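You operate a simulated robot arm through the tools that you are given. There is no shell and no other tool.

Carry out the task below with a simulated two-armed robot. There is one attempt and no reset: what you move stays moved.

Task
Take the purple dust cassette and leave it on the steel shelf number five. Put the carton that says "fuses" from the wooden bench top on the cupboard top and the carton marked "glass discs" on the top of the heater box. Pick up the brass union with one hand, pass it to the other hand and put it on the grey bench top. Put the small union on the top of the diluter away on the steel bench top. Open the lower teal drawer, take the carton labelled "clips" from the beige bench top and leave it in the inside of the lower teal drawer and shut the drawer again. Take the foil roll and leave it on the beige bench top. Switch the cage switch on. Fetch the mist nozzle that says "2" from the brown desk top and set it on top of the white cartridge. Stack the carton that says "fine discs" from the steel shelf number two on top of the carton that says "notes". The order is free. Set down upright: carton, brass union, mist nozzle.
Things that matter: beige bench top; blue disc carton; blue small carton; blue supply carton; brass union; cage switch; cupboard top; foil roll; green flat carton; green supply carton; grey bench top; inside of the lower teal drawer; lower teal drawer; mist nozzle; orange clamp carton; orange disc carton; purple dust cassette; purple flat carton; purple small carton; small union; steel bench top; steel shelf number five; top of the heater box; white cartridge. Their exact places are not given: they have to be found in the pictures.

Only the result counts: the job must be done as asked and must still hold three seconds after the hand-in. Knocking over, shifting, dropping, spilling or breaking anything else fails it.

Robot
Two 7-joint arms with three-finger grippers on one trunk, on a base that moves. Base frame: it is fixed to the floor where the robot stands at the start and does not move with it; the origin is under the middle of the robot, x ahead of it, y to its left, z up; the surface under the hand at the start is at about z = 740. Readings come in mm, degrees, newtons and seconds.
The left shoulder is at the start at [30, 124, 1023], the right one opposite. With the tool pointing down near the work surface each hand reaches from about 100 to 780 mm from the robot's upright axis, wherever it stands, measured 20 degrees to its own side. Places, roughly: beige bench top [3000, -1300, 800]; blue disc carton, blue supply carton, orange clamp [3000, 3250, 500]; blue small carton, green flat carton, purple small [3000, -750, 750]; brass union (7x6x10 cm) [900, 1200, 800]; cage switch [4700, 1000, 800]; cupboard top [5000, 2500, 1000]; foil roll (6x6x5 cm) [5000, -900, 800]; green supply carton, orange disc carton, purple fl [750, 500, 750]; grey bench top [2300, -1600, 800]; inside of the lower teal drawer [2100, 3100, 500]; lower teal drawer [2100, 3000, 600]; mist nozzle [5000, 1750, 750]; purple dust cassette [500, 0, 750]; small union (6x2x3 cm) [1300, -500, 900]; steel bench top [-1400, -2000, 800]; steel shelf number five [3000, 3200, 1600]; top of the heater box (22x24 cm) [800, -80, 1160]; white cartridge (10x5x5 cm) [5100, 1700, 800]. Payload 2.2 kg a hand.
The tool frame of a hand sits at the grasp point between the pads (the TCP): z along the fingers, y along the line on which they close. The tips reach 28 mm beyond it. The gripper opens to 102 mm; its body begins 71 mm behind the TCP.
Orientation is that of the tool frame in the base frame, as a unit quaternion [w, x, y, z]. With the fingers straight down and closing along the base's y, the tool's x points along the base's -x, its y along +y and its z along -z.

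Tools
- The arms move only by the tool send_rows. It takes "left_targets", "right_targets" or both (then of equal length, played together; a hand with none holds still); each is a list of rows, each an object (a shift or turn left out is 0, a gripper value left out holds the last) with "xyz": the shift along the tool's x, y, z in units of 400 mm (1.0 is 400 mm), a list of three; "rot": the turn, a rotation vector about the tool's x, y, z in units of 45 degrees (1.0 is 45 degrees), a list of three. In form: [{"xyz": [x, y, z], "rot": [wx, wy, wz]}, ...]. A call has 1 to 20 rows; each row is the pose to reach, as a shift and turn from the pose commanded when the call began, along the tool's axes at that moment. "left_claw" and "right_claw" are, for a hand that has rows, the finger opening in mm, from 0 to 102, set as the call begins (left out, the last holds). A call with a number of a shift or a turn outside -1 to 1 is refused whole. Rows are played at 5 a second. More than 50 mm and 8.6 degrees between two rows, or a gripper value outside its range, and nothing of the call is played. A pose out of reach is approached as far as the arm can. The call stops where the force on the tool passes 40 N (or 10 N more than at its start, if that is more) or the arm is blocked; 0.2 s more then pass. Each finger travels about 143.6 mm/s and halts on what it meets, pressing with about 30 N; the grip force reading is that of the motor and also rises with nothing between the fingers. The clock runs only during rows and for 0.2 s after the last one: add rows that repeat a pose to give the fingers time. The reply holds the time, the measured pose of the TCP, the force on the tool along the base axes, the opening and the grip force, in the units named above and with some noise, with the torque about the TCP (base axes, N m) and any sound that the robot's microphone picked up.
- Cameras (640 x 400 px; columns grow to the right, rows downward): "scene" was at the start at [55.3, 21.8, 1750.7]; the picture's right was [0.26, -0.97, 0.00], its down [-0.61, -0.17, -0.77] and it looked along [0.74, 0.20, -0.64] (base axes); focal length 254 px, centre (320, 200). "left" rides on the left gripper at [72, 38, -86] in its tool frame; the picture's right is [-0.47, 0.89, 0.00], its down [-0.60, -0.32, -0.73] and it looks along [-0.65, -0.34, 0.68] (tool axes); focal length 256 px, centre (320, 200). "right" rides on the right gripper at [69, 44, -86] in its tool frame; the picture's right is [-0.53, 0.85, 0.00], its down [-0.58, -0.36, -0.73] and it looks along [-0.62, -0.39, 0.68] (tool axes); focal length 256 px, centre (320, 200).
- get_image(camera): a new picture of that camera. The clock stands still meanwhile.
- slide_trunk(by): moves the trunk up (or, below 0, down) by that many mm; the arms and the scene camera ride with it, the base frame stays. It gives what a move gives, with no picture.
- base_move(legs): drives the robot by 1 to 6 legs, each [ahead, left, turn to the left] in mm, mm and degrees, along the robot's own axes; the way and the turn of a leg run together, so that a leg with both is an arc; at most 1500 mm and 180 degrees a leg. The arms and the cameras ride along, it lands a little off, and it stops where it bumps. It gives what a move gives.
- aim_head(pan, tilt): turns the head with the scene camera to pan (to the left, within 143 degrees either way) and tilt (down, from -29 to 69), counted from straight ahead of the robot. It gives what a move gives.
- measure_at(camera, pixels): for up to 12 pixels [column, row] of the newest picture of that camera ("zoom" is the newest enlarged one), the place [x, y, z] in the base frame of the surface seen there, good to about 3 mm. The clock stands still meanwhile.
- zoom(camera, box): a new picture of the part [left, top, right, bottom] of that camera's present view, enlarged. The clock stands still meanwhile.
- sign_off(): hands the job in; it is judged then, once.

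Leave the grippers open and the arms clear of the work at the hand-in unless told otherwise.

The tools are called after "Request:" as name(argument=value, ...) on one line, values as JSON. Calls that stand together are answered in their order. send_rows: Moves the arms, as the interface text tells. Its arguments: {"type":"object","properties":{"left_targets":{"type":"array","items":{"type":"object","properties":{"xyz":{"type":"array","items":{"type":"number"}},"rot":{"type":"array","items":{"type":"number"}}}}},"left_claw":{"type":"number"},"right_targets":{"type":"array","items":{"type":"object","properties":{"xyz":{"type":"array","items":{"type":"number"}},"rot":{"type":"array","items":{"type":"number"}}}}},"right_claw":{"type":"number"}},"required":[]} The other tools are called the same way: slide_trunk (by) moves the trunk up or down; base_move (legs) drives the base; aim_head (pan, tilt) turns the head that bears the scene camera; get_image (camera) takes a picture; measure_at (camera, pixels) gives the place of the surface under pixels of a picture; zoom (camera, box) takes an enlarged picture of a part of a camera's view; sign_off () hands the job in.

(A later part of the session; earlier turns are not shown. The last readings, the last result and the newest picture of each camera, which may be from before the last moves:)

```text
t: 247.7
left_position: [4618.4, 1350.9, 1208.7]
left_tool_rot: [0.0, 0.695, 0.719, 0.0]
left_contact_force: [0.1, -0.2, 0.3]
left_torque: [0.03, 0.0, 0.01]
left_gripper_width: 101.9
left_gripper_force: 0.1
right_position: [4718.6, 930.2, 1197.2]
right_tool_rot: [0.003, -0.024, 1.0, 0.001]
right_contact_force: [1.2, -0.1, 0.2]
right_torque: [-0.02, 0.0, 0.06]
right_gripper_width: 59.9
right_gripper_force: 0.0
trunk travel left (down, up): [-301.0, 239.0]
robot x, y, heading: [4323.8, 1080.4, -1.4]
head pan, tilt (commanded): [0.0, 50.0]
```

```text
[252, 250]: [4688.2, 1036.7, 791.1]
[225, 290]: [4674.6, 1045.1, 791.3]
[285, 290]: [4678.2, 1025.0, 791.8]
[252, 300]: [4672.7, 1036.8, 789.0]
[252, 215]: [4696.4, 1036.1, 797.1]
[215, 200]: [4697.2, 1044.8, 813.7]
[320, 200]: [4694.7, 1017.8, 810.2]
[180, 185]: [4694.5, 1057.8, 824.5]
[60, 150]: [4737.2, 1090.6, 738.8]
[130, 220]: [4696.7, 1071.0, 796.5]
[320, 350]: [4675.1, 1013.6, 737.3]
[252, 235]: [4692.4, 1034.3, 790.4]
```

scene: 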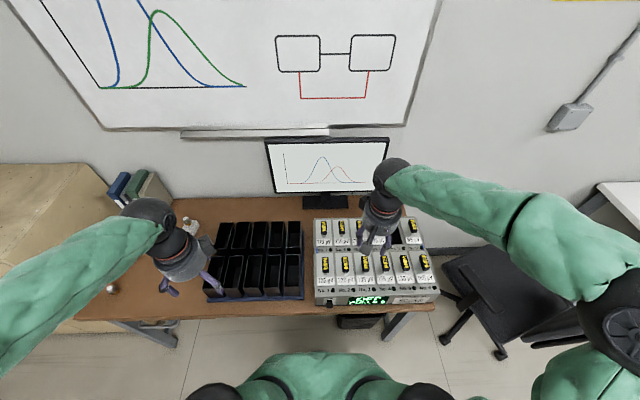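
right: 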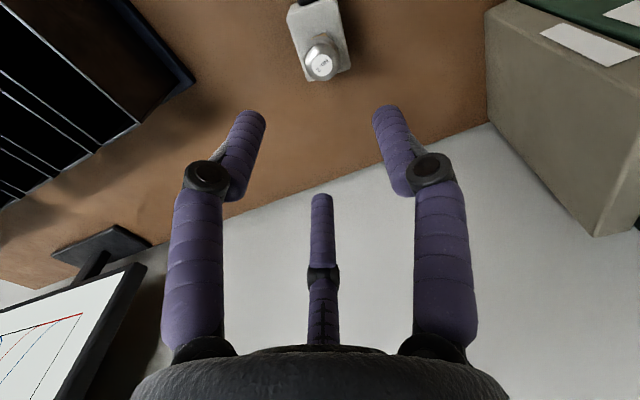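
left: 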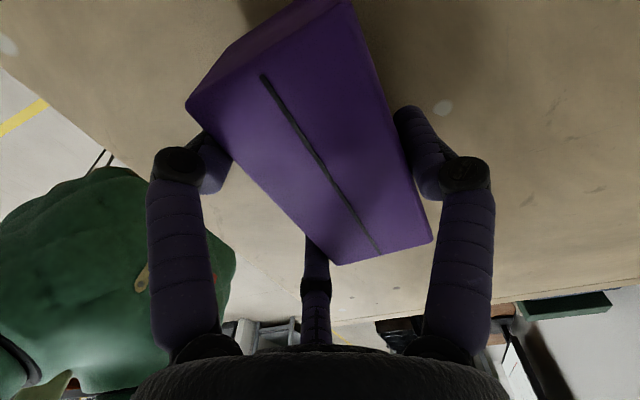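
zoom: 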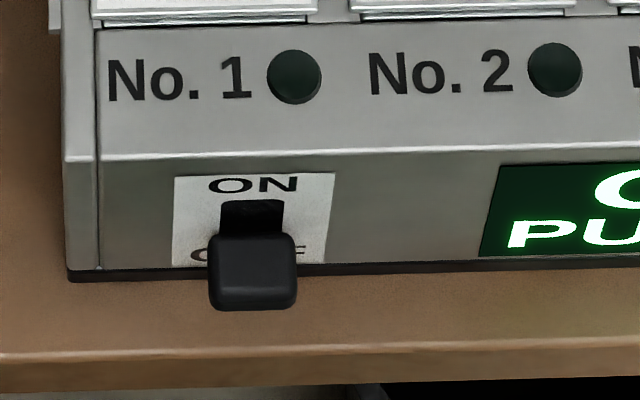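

The knob sticks out ~24 mm from the face (x≈4696), y≈1036, top at z≈791. I'll push it up with a finger of the horizontal right hand. I back off 330 mm and shift left a little.

Request:
base_move(legs=[[-330, 90, 1.4]])

Request:
send_rows(right_targets=[{"xyz": [-0.1, 0.01, 0.02]}, {"xyz": [-0.2, 0.02, 0.04]}, {"xyz": [-0.3, 0.03, 0.06]}, {"xyz": [-0.4, 0.04, 0.08]}, {"xyz": [-0.5, 0.05, 0.1]}, {"xyz": [-0.55, 0.06, 0.1]}], right_claw=40)

Request:
send_rows(right_targets=[{"rot": [0, -0.17, 0]}, {"rot": [0, -0.34, 0]}, {"rot": [0, -0.51, 0]}, {"rot": [0, -0.68, 0]}, {"rot": [0, -0.85, 0]}, {"rot": [0, -1.0, 0]}])

Request:
send_rows(right_targets=[{"rot": [0, -0.17, 0]}, {"rot": [0, -0.34, 0]}, {"rot": [0, -0.51, 0]}, {"rot": [0, -0.68, 0]}, {"rot": [0, -0.85, 0]}, {"rot": [0, -1.0, 0]}])

Request:
get_image(camera="scene")

```text
t: 249.9
left_position: [4284.2, 1456.3, 1209.8]
left_tool_rot: [0.0, 0.685, 0.728, 0.0]
left_contact_force: [0.4, 0.1, 0.1]
left_torque: [-0.01, -0.01, 0.03]
left_gripper_width: 102.1
left_gripper_force: 0.0
right_position: [4398.1, 1037.5, 1196.9]
right_tool_rot: [0.003, -0.039, 0.999, 0.0]
right_contact_force: [0.2, 0.0, -0.2]
right_torque: [-0.01, -0.06, 0.03]
right_gripper_width: 60.0
right_gripper_force: 0.0
trunk travel left (down, up): [-301.0, 239.0]
robot x, y, heading: [4002.0, 1180.4, -0.0]
head pan, tilt (commanded): [0.0, 50.0]
```

```text
t: 251.3
left_position: [4285.6, 1458.0, 1209.7]
left_tool_rot: [0.0, 0.685, 0.728, 0.001]
left_contact_force: [-0.1, 0.4, 0.5]
left_torque: [-0.05, 0.02, 0.01]
left_gripper_width: 102.1
left_gripper_force: 0.0
right_position: [4619.6, 1077.0, 1157.1]
right_tool_rot: [0.003, -0.038, 0.999, 0.0]
right_contact_force: [0.0, 0.1, -0.3]
right_torque: [-0.01, -0.03, 0.0]
right_gripper_width: 40.0
right_gripper_force: 0.1
trunk travel left (down, up): [-301.0, 239.0]
robot x, y, heading: [3999.3, 1182.4, 0.2]
head pan, tilt (commanded): [0.0, 50.0]
```

```text
t: 252.7
left_position: [4283.5, 1456.3, 1208.6]
left_tool_rot: [0.0, 0.685, 0.729, 0.0]
left_contact_force: [-0.2, -0.2, -0.1]
left_torque: [0.03, -0.01, -0.01]
left_gripper_width: 102.0
left_gripper_force: 0.1
right_position: [4615.7, 1078.4, 1158.3]
right_tool_rot: [0.384, -0.036, 0.922, 0.016]
right_contact_force: [-0.8, 0.6, -0.2]
right_torque: [-0.01, 0.03, -0.03]
right_gripper_width: 39.9
right_gripper_force: 0.1
trunk travel left (down, up): [-301.0, 239.0]
robot x, y, heading: [3999.1, 1180.3, 0.3]
head pan, tilt (commanded): [0.0, 50.0]
```

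```text
t: 254.1
left_position: [4285.1, 1456.5, 1207.8]
left_tool_rot: [-0.001, 0.685, 0.728, -0.001]
left_contact_force: [0.1, 0.1, 0.2]
left_torque: [0.0, 0.04, 0.0]
left_gripper_width: 102.2
left_gripper_force: 0.1
right_position: [4610.6, 1121.9, 1179.8]
right_tool_rot: [0.702, -0.016, 0.712, 0.016]
right_contact_force: [-0.1, 0.3, -0.5]
right_torque: [0.0, -0.02, -0.02]
right_gripper_width: 40.3
right_gripper_force: 0.1
right hand out of reach, approached as far as the arm can: row 5, 6
trunk travel left (down, up): [-301.0, 239.0]
robot x, y, heading: [4000.1, 1179.7, -0.0]
head pan, tilt (commanded): [0.0, 50.0]
```

```text
taken
```

scene: 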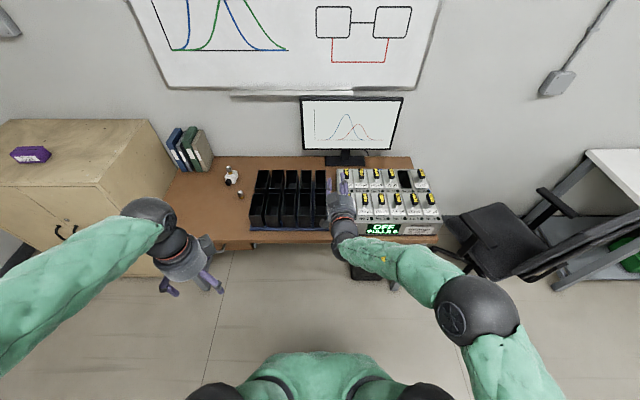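

Hand is horizontal. I lower the trunk 240 mm, shift the base right 65 mm so the hand lines up with the switch, and look.

Request:
slide_trunk(by=-240)

Request:
base_move(legs=[[0, -68, 0]])

Request:
get_image(camera="right")

Request:
get_image(camera="scene")

```text
t: 256.6
left_position: [4285.5, 1456.5, 968.8]
left_tool_rot: [0.0, 0.685, 0.728, 0.0]
left_contact_force: [-0.5, -0.4, -0.3]
left_torque: [-0.01, -0.02, -0.01]
left_gripper_width: 102.2
left_gripper_force: 0.0
right_position: [4609.6, 1121.2, 939.2]
right_tool_rot: [0.702, -0.016, 0.712, 0.016]
right_contact_force: [1.1, 0.0, -0.5]
right_torque: [-0.02, -0.01, -0.02]
right_gripper_width: 39.8
right_gripper_force: 0.0
trunk travel left (down, up): [-61.0, 479.0]
robot x, y, heading: [3999.9, 1183.1, 0.1]
head pan, tilt (commanded): [0.0, 50.0]
```

```text
t: 257.6
left_position: [4285.6, 1389.2, 970.3]
left_tool_rot: [-0.001, 0.686, 0.728, 0.001]
left_contact_force: [-0.2, -0.7, -1.1]
left_torque: [0.06, -0.03, 0.0]
left_gripper_width: 101.9
left_gripper_force: 0.1
right_position: [4609.7, 1053.7, 939.6]
right_tool_rot: [0.702, -0.015, 0.712, 0.016]
right_contact_force: [-0.4, 0.1, 0.3]
right_torque: [0.01, -0.02, 0.01]
right_gripper_width: 40.0
right_gripper_force: 0.0
trunk travel left (down, up): [-61.0, 479.0]
robot x, y, heading: [4002.5, 1115.1, 0.2]
head pan, tilt (commanded): [0.0, 50.0]
```

```text
taken
```

right: 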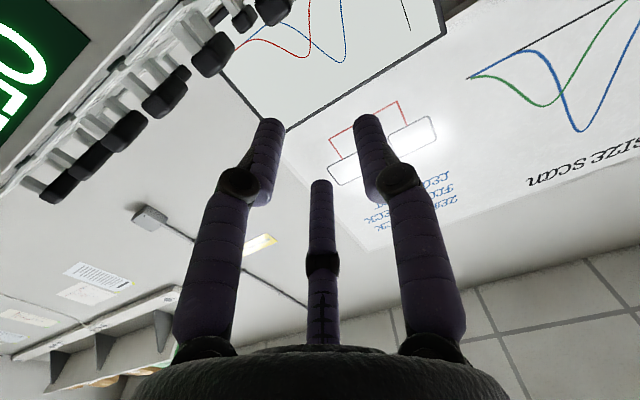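

```text
taken
```

scene: 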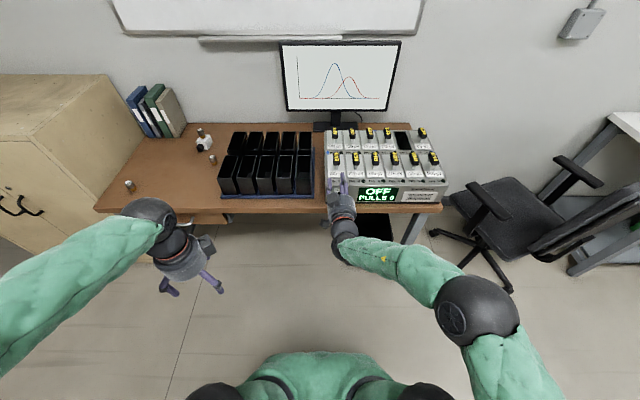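

I lower the hand 150 mm in front of the desk edge (tips at x≈4638).

Request:
send_rows(right_targets=[{"xyz": [0.08, 0, 0]}, {"xyz": [0.16, 0, 0]}, {"xyz": [0.24, 0, 0]}, {"xyz": [0.31, 0, 0]}, {"xyz": [0.38, 0, 0]}, {"xyz": [0.38, 0, 0]}])

Request:
get_image(camera="right")

Request:
zoom(camera="scene", box=[300, 160, 400, 240])

```text
t: 259.0
left_position: [4285.7, 1392.2, 968.7]
left_tool_rot: [0.001, 0.686, 0.728, 0.0]
left_contact_force: [-0.9, 0.3, 0.5]
left_torque: [-0.03, 0.01, 0.01]
left_gripper_width: 101.7
left_gripper_force: 0.0
right_position: [4597.9, 1097.8, 801.1]
right_tool_rot: [0.698, -0.005, 0.716, 0.004]
right_contact_force: [0.0, 0.5, 0.8]
right_torque: [0.01, -0.02, 0.02]
right_gripper_width: 40.0
right_gripper_force: 0.1
right hand out of reach, approached as far as the arm can: row 1, 2, 3, 4, 5, 6
trunk travel left (down, up): [-61.0, 479.0]
robot x, y, heading: [3998.8, 1111.5, 0.2]
head pan, tilt (commanded): [0.0, 50.0]
```

```text
taken
```

right: 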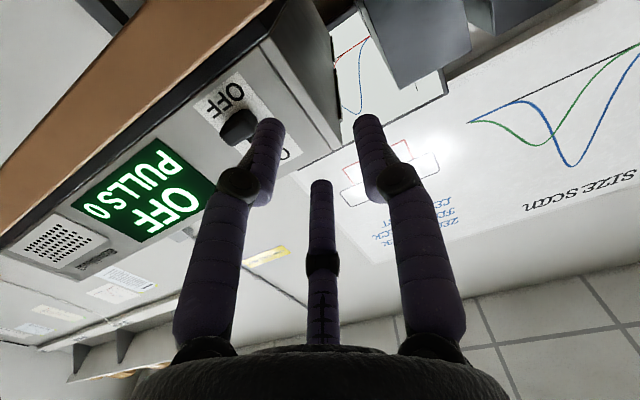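

```text
5.00 times, centred on (350, 200) of scene
```

zoom: 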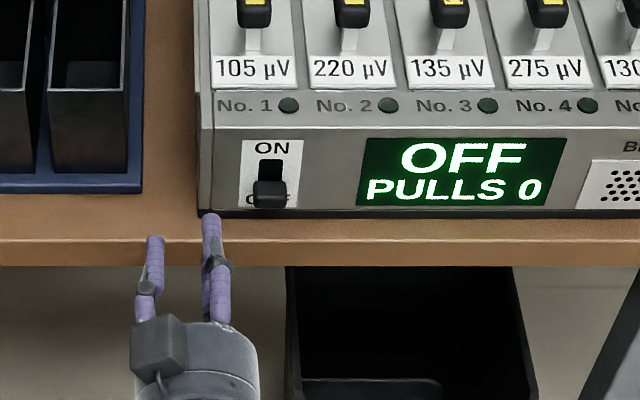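

From below I see the knob at (240,125) and the OFF label under it. I zoom and measure.

Request:
zoom(camera="right", box=[190, 70, 310, 170])

Request:
measure_at(camera="zoom", pixels=[[205, 210], [260, 200], [270, 240], [200, 240], [240, 270], [235, 215], [230, 250], [180, 130], [250, 190], [270, 215], [190, 225]])

```text
4.00 times, centred on (250, 120) of right
```

zoom: 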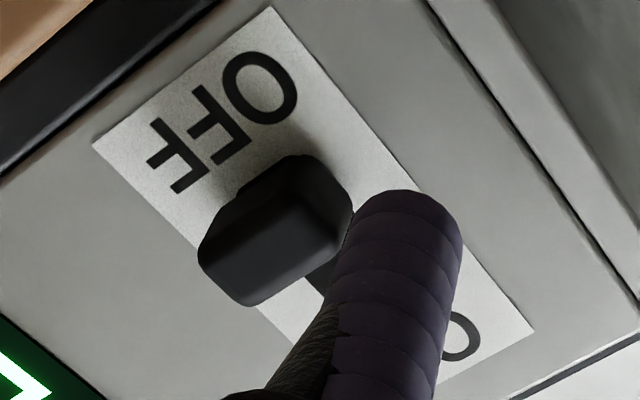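

```text
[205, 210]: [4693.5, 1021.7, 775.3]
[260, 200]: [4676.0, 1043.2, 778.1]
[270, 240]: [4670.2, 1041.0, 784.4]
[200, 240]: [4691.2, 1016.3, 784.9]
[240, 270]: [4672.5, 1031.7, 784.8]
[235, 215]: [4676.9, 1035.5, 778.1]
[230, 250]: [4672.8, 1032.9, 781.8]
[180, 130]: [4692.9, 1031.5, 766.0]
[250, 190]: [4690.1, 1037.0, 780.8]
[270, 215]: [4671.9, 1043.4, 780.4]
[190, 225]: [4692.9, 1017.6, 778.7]
```

Knob: z 778–791, y≈1024–1047, x 4671–4696; OFF label below. I shift the base right 46 mm and lower the trunk 12 mm so the lower-right finger goes under the knob.

Request:
base_move(legs=[[0, -46, 0]])

Request:
slide_trunk(by=-12)

Request:
get_image(camera="right")

```text
t: 259.9
left_position: [4285.8, 1343.2, 968.6]
left_tool_rot: [0.001, 0.686, 0.728, -0.001]
left_contact_force: [0.5, -0.3, 0.9]
left_torque: [0.02, 0.01, 0.0]
left_gripper_width: 102.0
left_gripper_force: 0.0
right_position: [4598.1, 1050.1, 801.0]
right_tool_rot: [0.698, -0.006, 0.716, 0.005]
right_contact_force: [1.0, -1.0, -0.1]
right_torque: [0.03, 0.02, 0.02]
right_gripper_width: 40.1
right_gripper_force: 0.0
trunk travel left (down, up): [-61.0, 479.0]
robot x, y, heading: [4003.0, 1065.9, -0.1]
head pan, tilt (commanded): [0.0, 50.0]
```

```text
t: 260.5
left_position: [4286.6, 1343.6, 957.7]
left_tool_rot: [0.001, 0.686, 0.728, 0.0]
left_contact_force: [-0.4, 0.1, 0.0]
left_torque: [0.03, -0.01, -0.01]
left_gripper_width: 101.8
left_gripper_force: 0.0
right_position: [4597.7, 1049.9, 788.4]
right_tool_rot: [0.698, -0.005, 0.716, 0.004]
right_contact_force: [0.6, 0.7, -0.4]
right_torque: [0.0, 0.01, -0.01]
right_gripper_width: 40.1
right_gripper_force: 0.0
trunk travel left (down, up): [-49.0, 491.0]
robot x, y, heading: [4002.0, 1071.2, -0.0]
head pan, tilt (commanded): [0.0, 50.0]
```

```text
taken
```

right: 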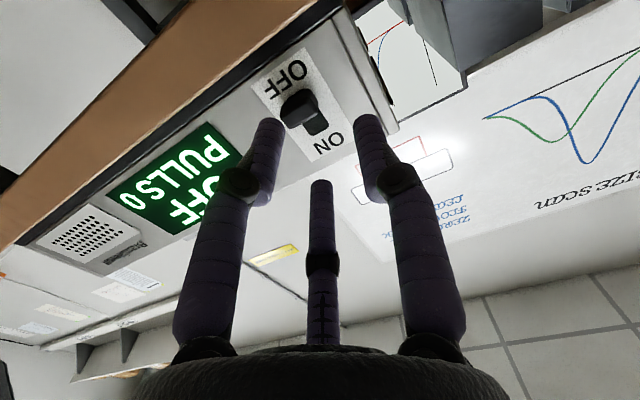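

The knob lies between the two right-hand fingers' heights. I advance 60 mm toward the face.

Request:
send_rows(right_targets=[{"xyz": [0, 0, 0.05]}, {"xyz": [0, 0, 0.1]}, {"xyz": [0, 0, 0.13]}, {"xyz": [0, 0, 0.15]}, {"xyz": [0, 0, 0.15]}])

Request:
get_image(camera="right")

Request:
zoom(camera="scene", box=[300, 160, 400, 240])

```text
t: 261.7
left_position: [4284.6, 1344.5, 956.9]
left_tool_rot: [0.001, 0.686, 0.727, 0.0]
left_contact_force: [0.5, 0.1, -0.4]
left_torque: [0.0, 0.0, 0.03]
left_gripper_width: 101.9
left_gripper_force: 0.0
right_position: [4657.3, 1052.9, 787.4]
right_tool_rot: [0.696, -0.002, 0.718, 0.001]
right_contact_force: [-0.1, -0.2, 0.7]
right_torque: [0.0, -0.02, 0.01]
right_gripper_width: 39.7
right_gripper_force: 0.1
right hand out of reach, approached as far as the arm can: row 2
trunk travel left (down, up): [-49.0, 491.0]
robot x, y, heading: [4000.0, 1071.6, -0.1]
head pan, tilt (commanded): [0.0, 50.0]
```

```text
taken
```

right: 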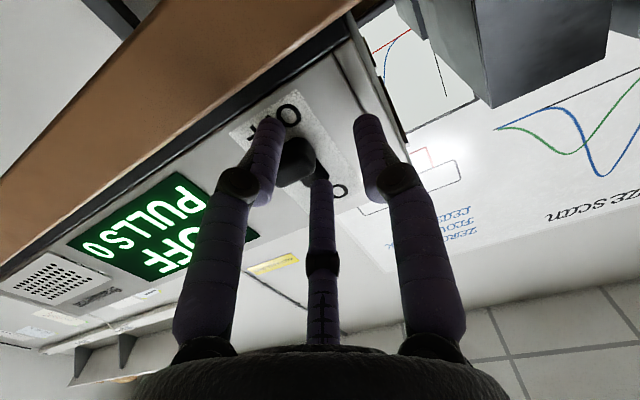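

```text
5.00 times, centred on (350, 200) of scene
```

zoom: 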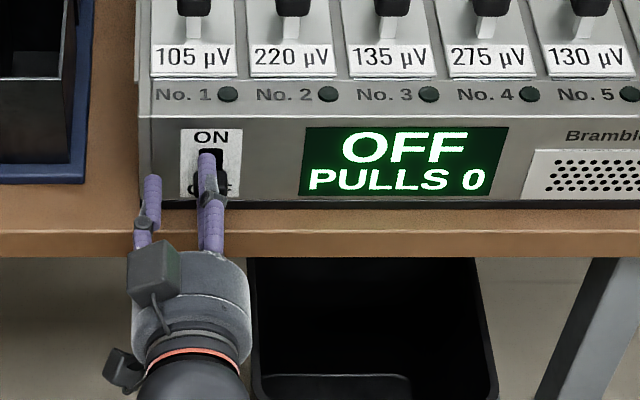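

The lower finger is beneath the knob. I raise the hand 30 mm to push the switch up.

Request:
send_rows(right_targets=[{"xyz": [-0.015, 0, 0]}, {"xyz": [-0.03, 0, 0]}, {"xyz": [-0.045, 0, 0]}, {"xyz": [-0.06, 0, 0]}, {"xyz": [-0.075, 0, 0]}, {"xyz": [-0.075, 0, 0]}])

Request:
zoom(camera="scene", box=[300, 160, 400, 240])

Request:
get_image(camera="right")

```text
t: 263.1
left_position: [4285.4, 1345.3, 957.9]
left_tool_rot: [0.0, 0.686, 0.728, 0.001]
left_contact_force: [-0.8, -0.5, 0.3]
left_torque: [-0.01, -0.02, -0.01]
left_gripper_width: 102.0
left_gripper_force: 0.1
right_position: [4658.1, 1052.9, 817.4]
right_tool_rot: [0.698, -0.006, 0.716, 0.005]
right_contact_force: [-0.3, 0.0, -1.4]
right_torque: [0.05, 0.06, -0.03]
right_gripper_width: 41.3
right_gripper_force: 1.2
trunk travel left (down, up): [-49.0, 491.0]
robot x, y, heading: [3998.0, 1064.9, 0.1]
head pan, tilt (commanded): [0.0, 50.0]
```

```text
5.00 times, centred on (350, 200) of scene
```

zoom: 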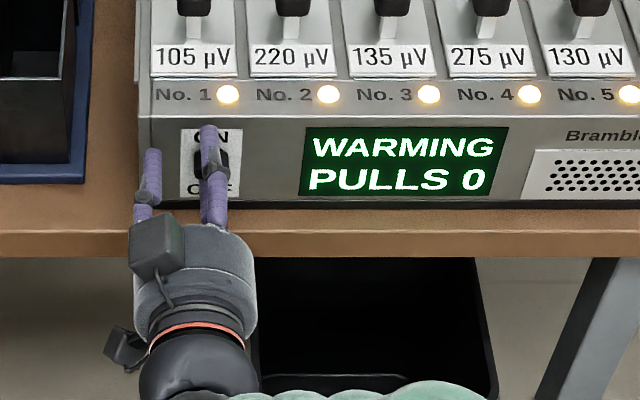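

```text
taken
```

right: 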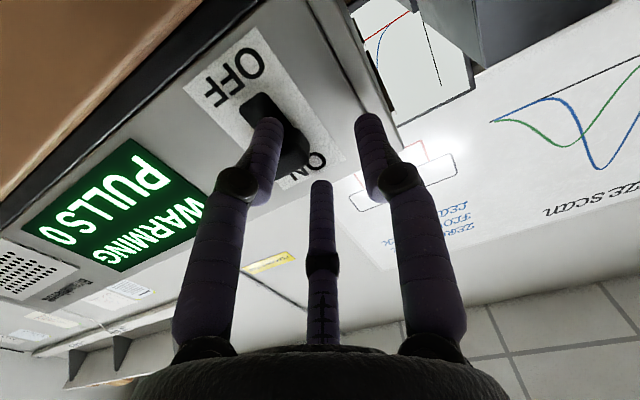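

The display shows WARMING and lamps are lit: the switch is ON. I ease down 3 mm and pull straight back.

Request:
send_rows(right_targets=[{"xyz": [0.008, 0, 0]}, {"xyz": [0.008, 0, -0.05]}, {"xyz": [0.008, 0, -0.15]}, {"xyz": [0.008, 0, -0.25]}])

Request:
zoom(camera="scene", box=[300, 160, 400, 240])

```text
t: 264.1
left_position: [4285.5, 1344.2, 957.7]
left_tool_rot: [0.0, 0.686, 0.728, 0.0]
left_contact_force: [-0.1, -0.1, -0.4]
left_torque: [-0.03, 0.01, 0.0]
left_gripper_width: 102.1
left_gripper_force: 0.1
right_position: [4559.7, 1052.4, 816.7]
right_tool_rot: [0.698, -0.005, 0.716, 0.005]
right_contact_force: [-0.7, 0.0, 0.0]
right_torque: [0.0, 0.02, -0.01]
right_gripper_width: 40.1
right_gripper_force: 0.2
trunk travel left (down, up): [-49.0, 491.0]
robot x, y, heading: [4000.4, 1071.5, -0.3]
head pan, tilt (commanded): [0.0, 50.0]
```

```text
5.00 times, centred on (350, 200) of scene
```

zoom: 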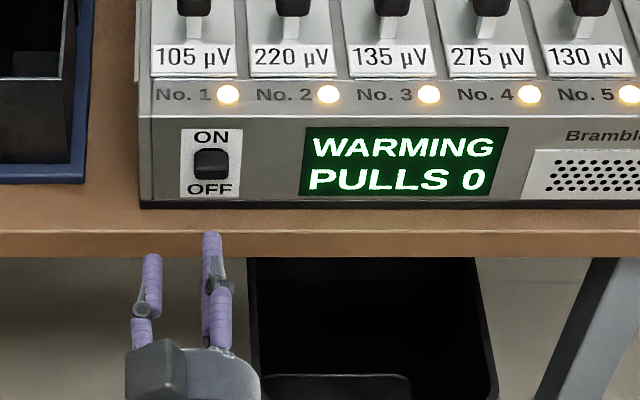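

Switch confirmed ON. I raise the trunk, drive back a little and turn the right hand fingers-down again.

Request:
slide_trunk(by=290)

Request:
send_rows(right_targets=[{"rot": [0, 0.17, 0]}, {"rot": [0, 0.34, 0]}, {"rot": [0, 0.51, 0]}, {"rot": [0, 0.68, 0]}, {"rot": [0, 0.85, 0]}, {"rot": [0, 1.0, 0]}], right_claw=102)

Request:
send_rows(right_targets=[{"rot": [0, 0.17, 0]}, {"rot": [0, 0.34, 0]}, {"rot": [0, 0.51, 0]}, {"rot": [0, 0.68, 0]}, {"rot": [0, 0.85, 0]}, {"rot": [0, 1.0, 0]}])

Request:
aim_head(pan=-60, tilt=25)

Request:
get_image(camera="scene")

```text
t: 267.0
left_position: [4285.8, 1344.0, 1247.5]
left_tool_rot: [0.0, 0.685, 0.728, 0.0]
left_contact_force: [-0.9, 0.2, -0.3]
left_torque: [0.03, -0.01, 0.01]
left_gripper_width: 101.8
left_gripper_force: 0.0
right_position: [4560.6, 1052.6, 1105.7]
right_tool_rot: [0.697, -0.005, 0.717, 0.005]
right_contact_force: [-0.5, -0.3, 0.7]
right_torque: [0.02, -0.03, 0.02]
right_gripper_width: 39.7
right_gripper_force: 0.0
trunk travel left (down, up): [-339.0, 201.0]
robot x, y, heading: [3998.1, 1069.9, -0.2]
head pan, tilt (commanded): [0.0, 50.0]
```

```text
t: 268.4
left_position: [4286.8, 1345.1, 1247.1]
left_tool_rot: [-0.001, 0.686, 0.728, -0.001]
left_contact_force: [-0.8, 0.2, -0.6]
left_torque: [0.0, 0.0, 0.0]
left_gripper_width: 101.9
left_gripper_force: 0.1
right_position: [4560.3, 1052.4, 1106.0]
right_tool_rot: [0.369, -0.007, 0.929, 0.003]
right_contact_force: [0.3, 1.6, 0.3]
right_torque: [0.01, 0.0, -0.02]
right_gripper_width: 102.2
right_gripper_force: 0.1
trunk travel left (down, up): [-339.0, 201.0]
robot x, y, heading: [4000.8, 1068.5, 0.2]
head pan, tilt (commanded): [0.0, 50.0]
```

```text
t: 269.8
left_position: [4285.8, 1345.2, 1248.3]
left_tool_rot: [0.0, 0.686, 0.728, -0.001]
left_contact_force: [-0.2, -1.0, 0.2]
left_torque: [0.02, 0.01, -0.01]
left_gripper_width: 102.0
left_gripper_force: 0.1
right_position: [4560.1, 1053.1, 1104.1]
right_tool_rot: [-0.015, -0.008, 1.0, -0.002]
right_contact_force: [-0.1, 0.4, 0.3]
right_torque: [0.01, 0.01, 0.02]
right_gripper_width: 101.8
right_gripper_force: 0.1
trunk travel left (down, up): [-339.0, 201.0]
robot x, y, heading: [4000.8, 1067.4, 0.1]
head pan, tilt (commanded): [0.0, 50.0]
```

```text
t: 271.1
left_position: [4285.0, 1343.4, 1247.6]
left_tool_rot: [0.0, 0.685, 0.728, 0.0]
left_contact_force: [0.0, 0.2, -0.8]
left_torque: [0.02, 0.03, 0.0]
left_gripper_width: 102.0
left_gripper_force: 0.3
right_position: [4559.0, 1053.2, 1104.9]
right_tool_rot: [-0.013, -0.007, 1.0, -0.002]
right_contact_force: [-0.3, 0.4, 0.9]
right_torque: [0.01, 0.0, 0.01]
right_gripper_width: 101.8
right_gripper_force: 0.1
trunk travel left (down, up): [-339.0, 201.0]
robot x, y, heading: [3998.1, 1071.7, -0.4]
head pan, tilt (commanded): [-60.0, 25.0]
```

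```text
taken
```

scene: 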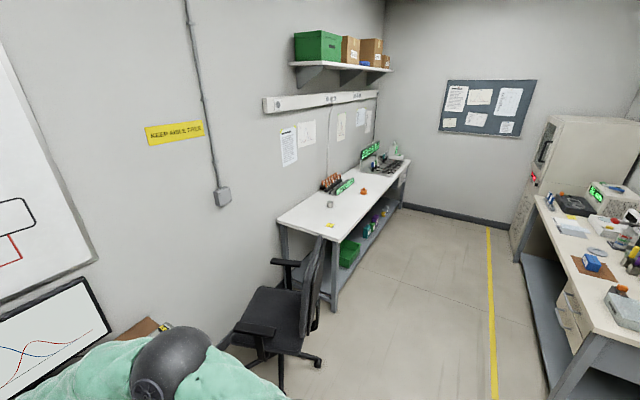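

I see the white bench (with a small grey roll near (330,204)) and the beige bench on the right. I zoom on both.

Request:
zoom(camera="scene", box=[275, 130, 415, 230])

Request:
measure_at(camera="zoom", pixels=[[250, 340], [255, 430], [70, 400], [400, 270], [560, 180], [250, 330], [20, 390], [300, 400]])

Request:
zoom(camera="scene", box=[510, 170, 640, 390])

Request:
measure_at(camera="scene", pixels=[[535, 200], [610, 330], [560, 225], [592, 262], [575, 290], [330, 205], [330, 290], [330, 225], [280, 225], [405, 165], [355, 300]])

```text
4.00 times, centred on (345, 180) of scene
```

zoom: 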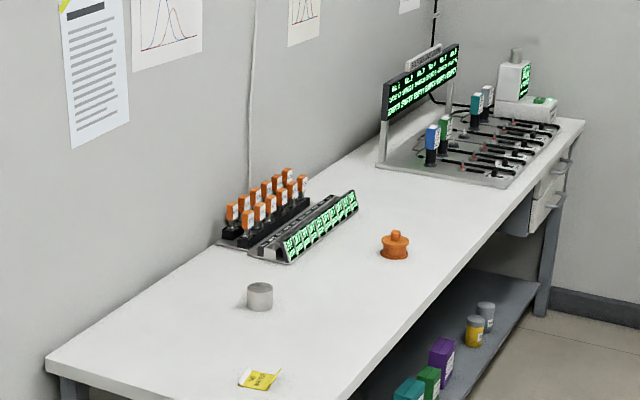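

```text
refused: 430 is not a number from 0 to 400
```

```text
1.82 times, centred on (575, 280) of scene
```

zoom: 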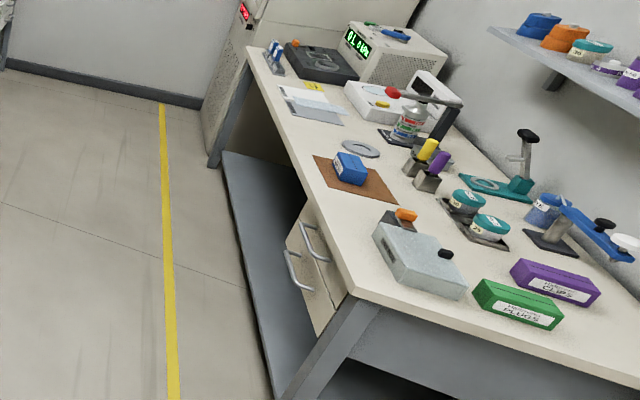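

```text
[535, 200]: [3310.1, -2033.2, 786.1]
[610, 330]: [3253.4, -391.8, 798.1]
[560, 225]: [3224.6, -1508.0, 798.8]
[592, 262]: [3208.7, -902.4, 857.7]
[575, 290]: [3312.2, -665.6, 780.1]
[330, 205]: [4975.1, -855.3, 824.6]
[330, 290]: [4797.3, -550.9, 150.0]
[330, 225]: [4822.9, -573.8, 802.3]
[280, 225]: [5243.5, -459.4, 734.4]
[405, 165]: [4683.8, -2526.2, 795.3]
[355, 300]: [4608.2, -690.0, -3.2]
```

Foil roll is at ≈(4975,−855,825) on the white bench; CLIPS carton (purple) on the beige bench whose front is x≈3310. I measure the chair to keep clear of it.

Request:
measure_at(camera="scene", pixels=[[318, 362], [282, 385], [240, 345], [290, 265], [312, 300], [300, 350], [255, 330], [320, 240], [340, 345], [400, 330]])

Request:
zoom(camera="scene", box=[595, 290, 640, 340])

```text
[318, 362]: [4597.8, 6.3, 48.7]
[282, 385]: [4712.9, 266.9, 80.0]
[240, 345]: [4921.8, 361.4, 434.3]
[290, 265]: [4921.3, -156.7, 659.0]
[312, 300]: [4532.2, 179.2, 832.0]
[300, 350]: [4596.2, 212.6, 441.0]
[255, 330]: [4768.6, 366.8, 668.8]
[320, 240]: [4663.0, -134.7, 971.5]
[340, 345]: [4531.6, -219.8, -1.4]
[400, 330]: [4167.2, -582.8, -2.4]
```

```text
8.00 times, centred on (618, 315) of scene
```

zoom: 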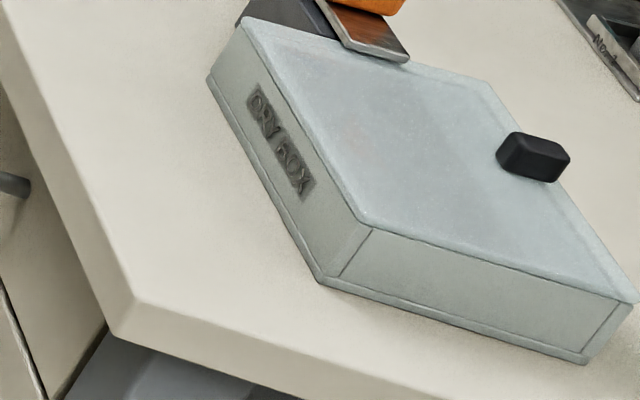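

The chair occupies x≥4530, y −220..370. I tuck the right hand in, then drive right along x≈4000 to y≈−800.

Request:
send_rows(right_targets=[{"xyz": [0.1, -0.05, -0.05], "rot": [0, 0.005, 0]}, {"xyz": [0.2, -0.1, -0.1], "rot": [0, 0.01, 0]}, {"xyz": [0.3, -0.2, -0.15], "rot": [0, 0.02, 0]}, {"xyz": [0.4, -0.3, -0.2], "rot": [0, 0.03, 0]}])

Request:
base_move(legs=[[0, -1500, 0], [0, -370, 0]])

Request:
aim_head(pan=0, tilt=35)

Request:
get_image(camera="scene")

```text
refused: row 3 steps farther than a row can; nothing moved
```

```text
t: 280.6
left_position: [4285.5, -544.0, 1248.4]
left_tool_rot: [-0.001, 0.681, 0.732, 0.001]
left_contact_force: [-0.7, 0.1, 0.4]
left_torque: [0.01, 0.0, 0.0]
left_gripper_width: 102.2
left_gripper_force: 0.0
right_position: [4563.4, -832.7, 1105.5]
right_tool_rot: [-0.014, -0.013, 1.0, 0.0]
right_contact_force: [0.3, 0.5, -0.1]
right_torque: [0.01, 0.02, -0.02]
right_gripper_width: 101.9
right_gripper_force: 0.1
trunk travel left (down, up): [-339.0, 201.0]
robot x, y, heading: [4005.1, -823.2, 0.8]
head pan, tilt (commanded): [-60.0, 25.0]
```

```text
t: 281.9
left_position: [4285.8, -543.8, 1247.2]
left_tool_rot: [0.0, 0.681, 0.732, 0.0]
left_contact_force: [0.9, -0.3, 0.4]
left_torque: [0.02, -0.02, 0.02]
left_gripper_width: 102.0
left_gripper_force: 0.0
right_position: [4563.3, -831.8, 1104.8]
right_tool_rot: [-0.014, -0.013, 1.0, -0.002]
right_contact_force: [1.1, -0.4, -0.2]
right_torque: [-0.02, 0.02, 0.02]
right_gripper_width: 102.0
right_gripper_force: 0.0
trunk travel left (down, up): [-339.0, 201.0]
robot x, y, heading: [4005.7, -826.8, 0.6]
head pan, tilt (commanded): [0.0, 35.0]
```

```text
taken
```

scene: 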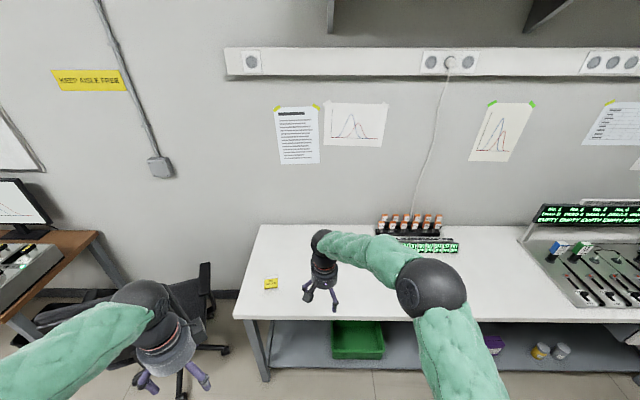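

I drive ahead 290 mm and use the right camera to see the roll.

Request:
base_move(legs=[[290, 0, -0.6]])

Request:
get_image(camera="right")

Request:
get_image(camera="scene")

```text
t: 283.9
left_position: [4585.2, -549.7, 1247.7]
left_tool_rot: [-0.001, 0.688, 0.726, -0.001]
left_contact_force: [-0.1, -0.1, 0.2]
left_torque: [-0.02, 0.01, 0.03]
left_gripper_width: 102.0
left_gripper_force: 0.0
right_position: [4859.0, -841.4, 1105.2]
right_tool_rot: [-0.013, -0.005, 1.0, 0.0]
right_contact_force: [0.1, 0.0, 0.1]
right_torque: [-0.01, 0.05, -0.01]
right_gripper_width: 102.0
right_gripper_force: 0.0
trunk travel left (down, up): [-339.0, 201.0]
robot x, y, heading: [4299.8, -826.4, -0.5]
head pan, tilt (commanded): [0.0, 35.0]
```

```text
taken
```

right: 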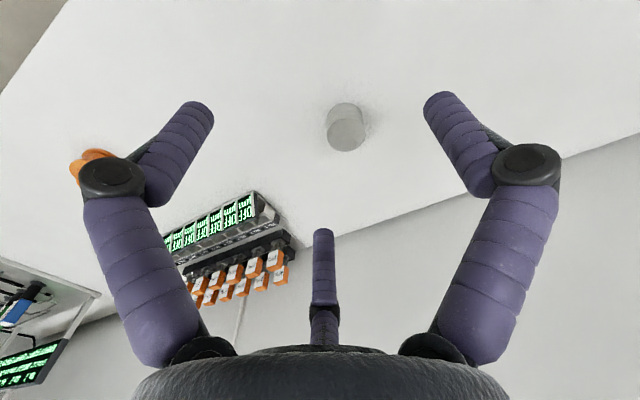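

```text
taken
```

scene: 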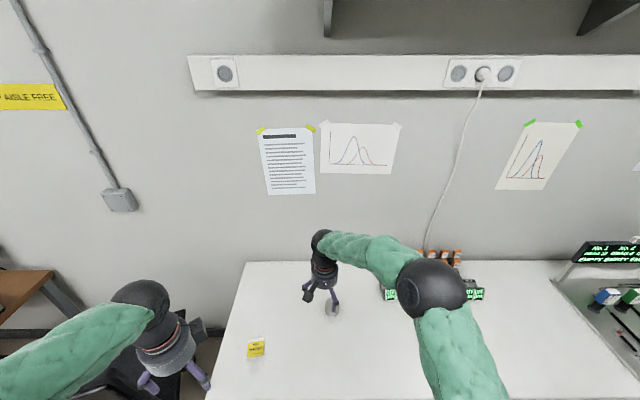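

The roll is at (345,127) in the right camera; I zoom and measure.

Request:
zoom(camera="right", box=[315, 95, 375, 155])

Request:
measure_at(camera="zoom", pixels=[[340, 270], [260, 270], [410, 255], [340, 215], [340, 320], [300, 120], [200, 200], [460, 180], [350, 160]])

```text
6.67 times, centred on (345, 125) of right
```

zoom: 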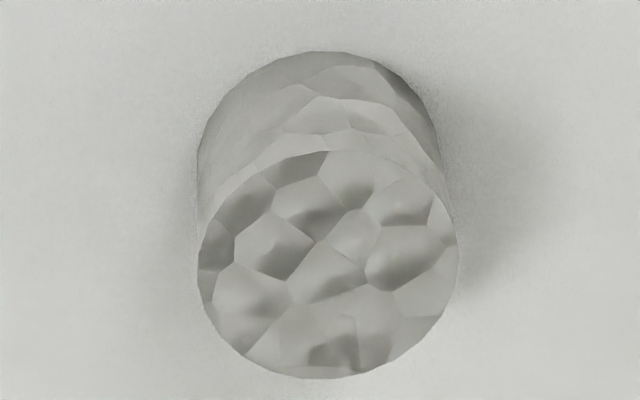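

```text
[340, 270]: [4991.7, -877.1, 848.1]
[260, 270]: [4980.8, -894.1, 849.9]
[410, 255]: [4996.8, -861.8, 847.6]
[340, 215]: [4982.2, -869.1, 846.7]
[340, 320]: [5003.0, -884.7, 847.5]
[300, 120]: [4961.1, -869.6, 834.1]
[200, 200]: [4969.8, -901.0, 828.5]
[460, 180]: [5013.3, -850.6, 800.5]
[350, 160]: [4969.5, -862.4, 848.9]
```

Roll centre ≈ (4988,−878), Ø≈62, top 848. I move above it, correcting the small tilt.

Request:
send_rows(right_targets=[{"xyz": [-0.05, -0.015, 0.09], "rot": [0, -0.01, 0]}, {"xyz": [-0.1, -0.03, 0.18], "rot": [0, -0.02, 0]}, {"xyz": [-0.16, -0.045, 0.27], "rot": [0, -0.033, 0]}, {"xyz": [-0.22, -0.06, 0.36], "rot": [0, -0.033, 0]}, {"xyz": [-0.28, -0.075, 0.44], "rot": [0, -0.033, 0]}, {"xyz": [-0.324, -0.09, 0.5125], "rot": [0, -0.033, 0]}, {"xyz": [-0.324, -0.09, 0.5125], "rot": [0, -0.033, 0]}])

Request:
get_image(camera="right")

```text
t: 285.5
left_position: [4584.0, -548.6, 1248.6]
left_tool_rot: [0.0, 0.688, 0.726, 0.0]
left_contact_force: [0.1, 0.3, -1.0]
left_torque: [-0.01, 0.01, 0.0]
left_gripper_width: 101.9
left_gripper_force: 0.1
right_position: [4983.7, -876.9, 899.1]
right_tool_rot: [0.001, -0.004, 1.0, -0.001]
right_contact_force: [0.6, 0.0, 0.6]
right_torque: [0.0, 0.01, 0.02]
right_gripper_width: 101.6
right_gripper_force: 0.0
trunk travel left (down, up): [-339.0, 201.0]
robot x, y, heading: [4298.8, -823.2, -0.2]
head pan, tilt (commanded): [0.0, 35.0]
```

```text
taken
```

right: 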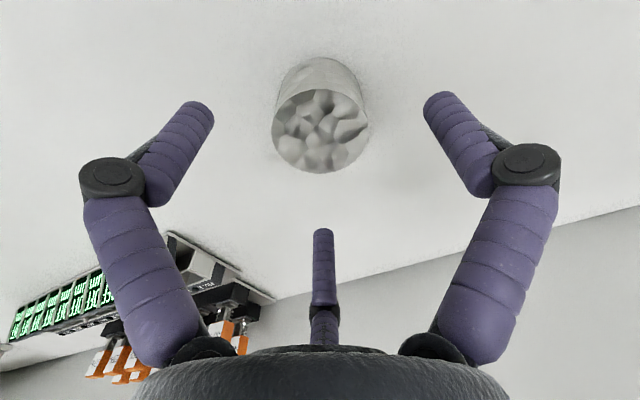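

Request:
measure_at(camera="right", pixels=[[270, 298], [178, 235], [240, 290], [318, 130], [318, 60], [275, 125], [368, 125]])

Request:
send_rows(right_targets=[{"xyz": [-0.01, -0.003, 0.06]}, {"xyz": [-0.01, -0.003, 0.11]}, {"xyz": [-0.01, -0.003, 0.15]}, {"xyz": [-0.01, -0.003, 0.168]}, {"xyz": [-0.01, -0.003, 0.168]}])

Request:
get_image(camera="right")

```text
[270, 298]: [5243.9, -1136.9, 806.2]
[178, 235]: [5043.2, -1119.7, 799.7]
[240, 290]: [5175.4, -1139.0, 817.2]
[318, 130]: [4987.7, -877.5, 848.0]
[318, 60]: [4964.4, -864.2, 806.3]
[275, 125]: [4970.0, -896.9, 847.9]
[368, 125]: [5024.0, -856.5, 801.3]
```

```text
t: 286.7
left_position: [4584.0, -548.5, 1247.6]
left_tool_rot: [0.0, 0.687, 0.727, -0.001]
left_contact_force: [0.2, 0.8, 0.9]
left_torque: [-0.01, -0.02, 0.0]
left_gripper_width: 101.8
left_gripper_force: 0.0
right_position: [4985.4, -878.5, 829.2]
right_tool_rot: [-0.001, -0.004, 1.0, -0.001]
right_contact_force: [0.2, -0.6, 1.1]
right_torque: [0.02, 0.02, -0.01]
right_gripper_width: 101.9
right_gripper_force: 0.0
trunk travel left (down, up): [-339.0, 201.0]
robot x, y, heading: [4301.3, -823.2, -0.4]
head pan, tilt (commanded): [0.0, 35.0]
```

```text
taken
```

right: 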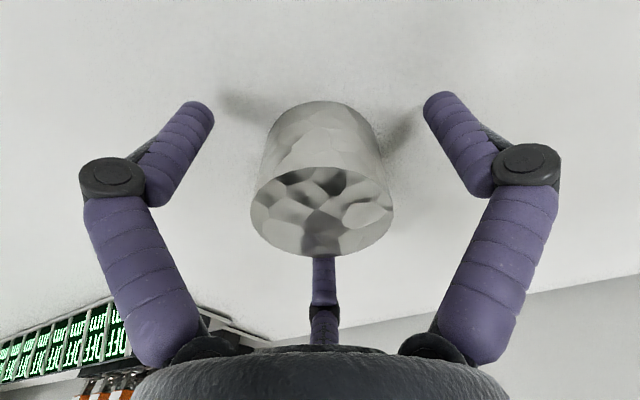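

The roll is centred between the fingers. I close on it.

Request:
send_rows(right_targets=[{}, {}, {}, {}], right_claw=30)

Request:
send_rows(right_targets=[{"xyz": [0, 0, -0.02]}, {"xyz": [0, 0, -0.08]}, {"xyz": [0, 0, -0.18]}, {"xyz": [0, 0, -0.28]}, {"xyz": [0, 0, -0.38]}, {"xyz": [0, 0, -0.48]}, {"xyz": [0, 0, -0.58]}, {"xyz": [0, 0, -0.68]}])

Request:
get_image(camera="right")

```text
t: 287.7
left_position: [4583.6, -547.2, 1246.4]
left_tool_rot: [0.0, 0.688, 0.726, -0.001]
left_contact_force: [-0.1, 0.0, 0.4]
left_torque: [0.0, 0.02, 0.0]
left_gripper_width: 102.0
left_gripper_force: 0.1
right_position: [4985.9, -878.7, 829.5]
right_tool_rot: [0.0, -0.005, 1.0, -0.001]
right_contact_force: [1.7, -0.6, 3.8]
right_torque: [-0.1, -0.08, 0.04]
right_gripper_width: 57.9
right_gripper_force: 29.9
trunk travel left (down, up): [-339.0, 201.0]
robot x, y, heading: [4297.6, -821.6, -0.8]
head pan, tilt (commanded): [0.0, 35.0]
```

```text
t: 289.5
left_position: [4584.5, -548.7, 1247.3]
left_tool_rot: [0.0, 0.687, 0.726, 0.0]
left_contact_force: [-0.5, -0.3, 0.1]
left_torque: [0.0, 0.01, 0.0]
left_gripper_width: 102.2
left_gripper_force: 0.1
right_position: [4982.4, -875.3, 1101.9]
right_tool_rot: [-0.002, -0.005, 1.0, 0.0]
right_contact_force: [-0.2, 1.3, -1.8]
right_torque: [-0.02, -0.02, 0.01]
right_gripper_width: 58.1
right_gripper_force: 30.4
trunk travel left (down, up): [-339.0, 201.0]
robot x, y, heading: [4298.9, -824.0, -0.5]
head pan, tilt (commanded): [0.0, 35.0]
```

```text
taken
```

right: 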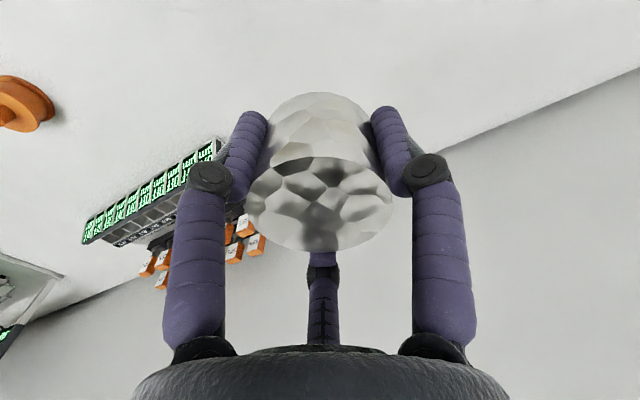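

The roll is held. I tuck the right hand in, back off and turn around to face the beige bench.

Request:
send_rows(right_targets=[{"xyz": [0.1, -0.04, -0.02]}, {"xyz": [0.2, -0.08, -0.05]}, {"xyz": [0.3, -0.12, -0.08]}, {"xyz": [0.4, -0.16, -0.1]}, {"xyz": [0.5, -0.2, -0.12]}, {"xyz": [0.6, -0.23, -0.14]}, {"xyz": [0.66, -0.245, -0.15]}])

Request:
base_move(legs=[[-250, 0, 0], [0, 0, 180], [350, 0, 0]])

Request:
aim_head(pan=0, tilt=45)

Request:
get_image(camera="scene")

```text
t: 291.1
left_position: [4583.6, -547.5, 1246.6]
left_tool_rot: [-0.001, 0.688, 0.726, 0.0]
left_contact_force: [-0.3, 0.2, 0.1]
left_torque: [0.04, -0.01, -0.01]
left_gripper_width: 102.1
left_gripper_force: 0.2
right_position: [4723.6, -978.1, 1161.8]
right_tool_rot: [-0.001, -0.006, 1.0, -0.001]
right_contact_force: [0.0, 0.6, -0.6]
right_torque: [-0.01, -0.01, 0.03]
right_gripper_width: 57.9
right_gripper_force: 30.3
trunk travel left (down, up): [-339.0, 201.0]
robot x, y, heading: [4301.3, -821.3, -0.3]
head pan, tilt (commanded): [0.0, 35.0]
```

```text
t: 302.1
left_position: [3407.1, -1084.6, 1246.9]
left_tool_rot: [-0.001, 0.721, -0.693, 0.001]
left_contact_force: [-0.3, -0.2, -0.5]
left_torque: [0.01, -0.02, 0.0]
left_gripper_width: 102.2
left_gripper_force: 0.0
right_position: [3274.5, -652.1, 1161.1]
right_tool_rot: [-0.001, 1.0, -0.002, 0.001]
right_contact_force: [-0.1, 0.4, -1.3]
right_torque: [0.02, -0.02, 0.01]
right_gripper_width: 58.0
right_gripper_force: 30.2
trunk travel left (down, up): [-339.0, 201.0]
robot x, y, heading: [3695.3, -813.9, 178.8]
head pan, tilt (commanded): [0.0, 35.0]
```

```text
t: 302.9
left_position: [3407.5, -1082.9, 1247.2]
left_tool_rot: [0.0, 0.721, -0.693, 0.001]
left_contact_force: [0.2, 0.0, 0.4]
left_torque: [0.02, 0.02, -0.03]
left_gripper_width: 101.8
left_gripper_force: 0.1
right_position: [3274.8, -652.5, 1161.8]
right_tool_rot: [-0.001, 1.0, -0.003, 0.001]
right_contact_force: [-0.1, 0.3, -2.0]
right_torque: [0.01, 0.03, -0.01]
right_gripper_width: 57.9
right_gripper_force: 30.0
trunk travel left (down, up): [-339.0, 201.0]
robot x, y, heading: [3696.7, -814.1, 178.9]
head pan, tilt (commanded): [0.0, 45.0]
```

```text
taken
```

scene: 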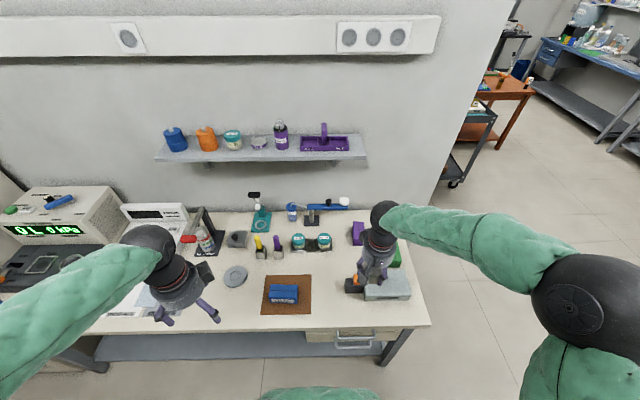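

I zoom on the bench: the blue carton on the mat and the purple/green cartons at right.

Request:
zoom(camera="scene", box=[255, 270, 325, 320])

Request:
zoom(camera="scene", box=[330, 210, 430, 310])

Request:
get_image(camera="right")

```text
8.00 times, centred on (290, 295) of scene
```

zoom: 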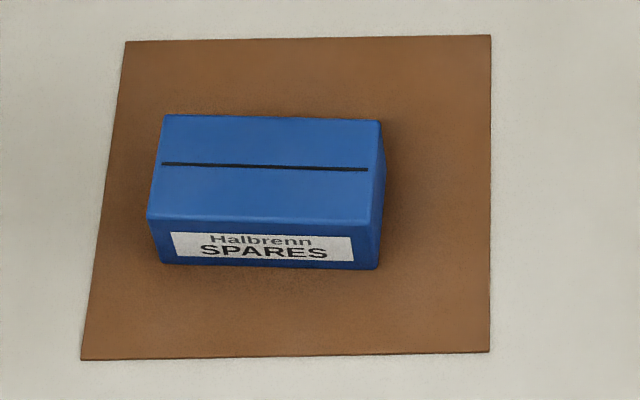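

```text
4.00 times, centred on (380, 260) of scene
```

zoom: 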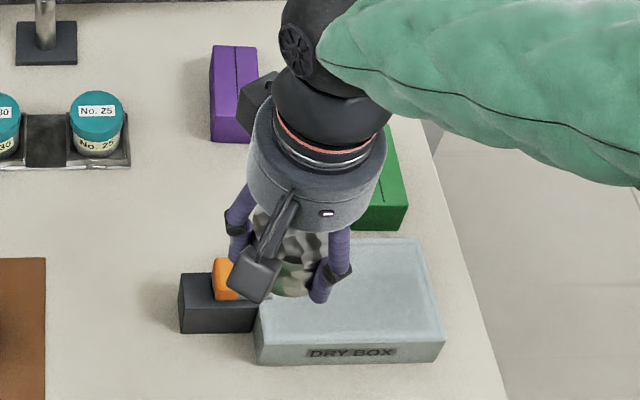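

```text
taken
```

right: 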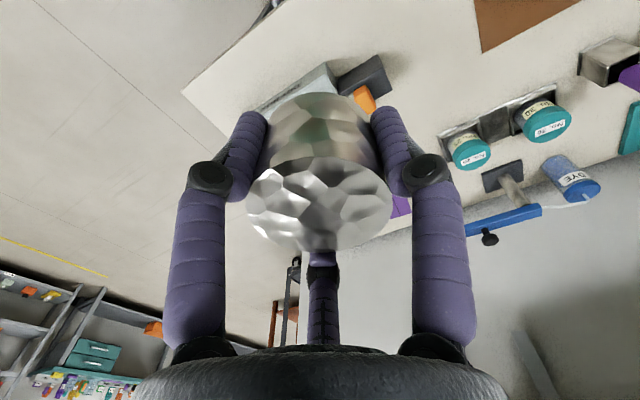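

I measure the free surface between the mat and the dry box, and around.

Request:
measure_at(camera="scene", pixels=[[311, 313], [311, 275], [262, 313], [345, 290], [345, 270], [330, 300], [328, 265], [240, 310], [235, 290], [400, 322], [330, 325], [385, 320]])

Request:
zoom(camera="scene", box=[190, 200, 350, 340])

```text
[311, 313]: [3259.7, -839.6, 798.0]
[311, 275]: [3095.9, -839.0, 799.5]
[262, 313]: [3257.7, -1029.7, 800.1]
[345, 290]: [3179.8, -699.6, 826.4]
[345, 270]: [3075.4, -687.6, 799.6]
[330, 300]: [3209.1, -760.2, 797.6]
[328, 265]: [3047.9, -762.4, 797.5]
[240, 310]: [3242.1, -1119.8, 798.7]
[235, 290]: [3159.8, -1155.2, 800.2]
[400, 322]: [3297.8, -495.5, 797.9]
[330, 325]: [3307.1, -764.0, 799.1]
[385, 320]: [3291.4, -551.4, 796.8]
```

```text
2.86 times, centred on (270, 270) of scene
```

zoom: 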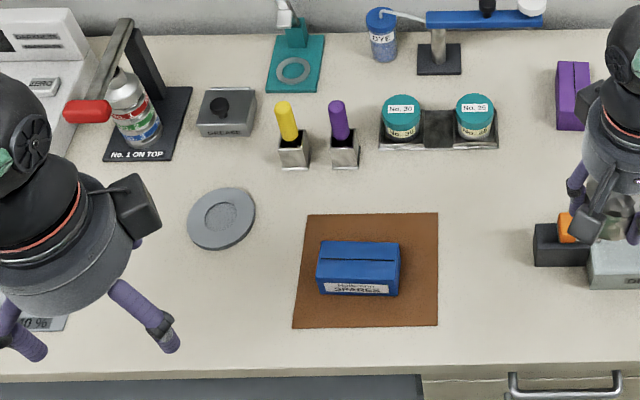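

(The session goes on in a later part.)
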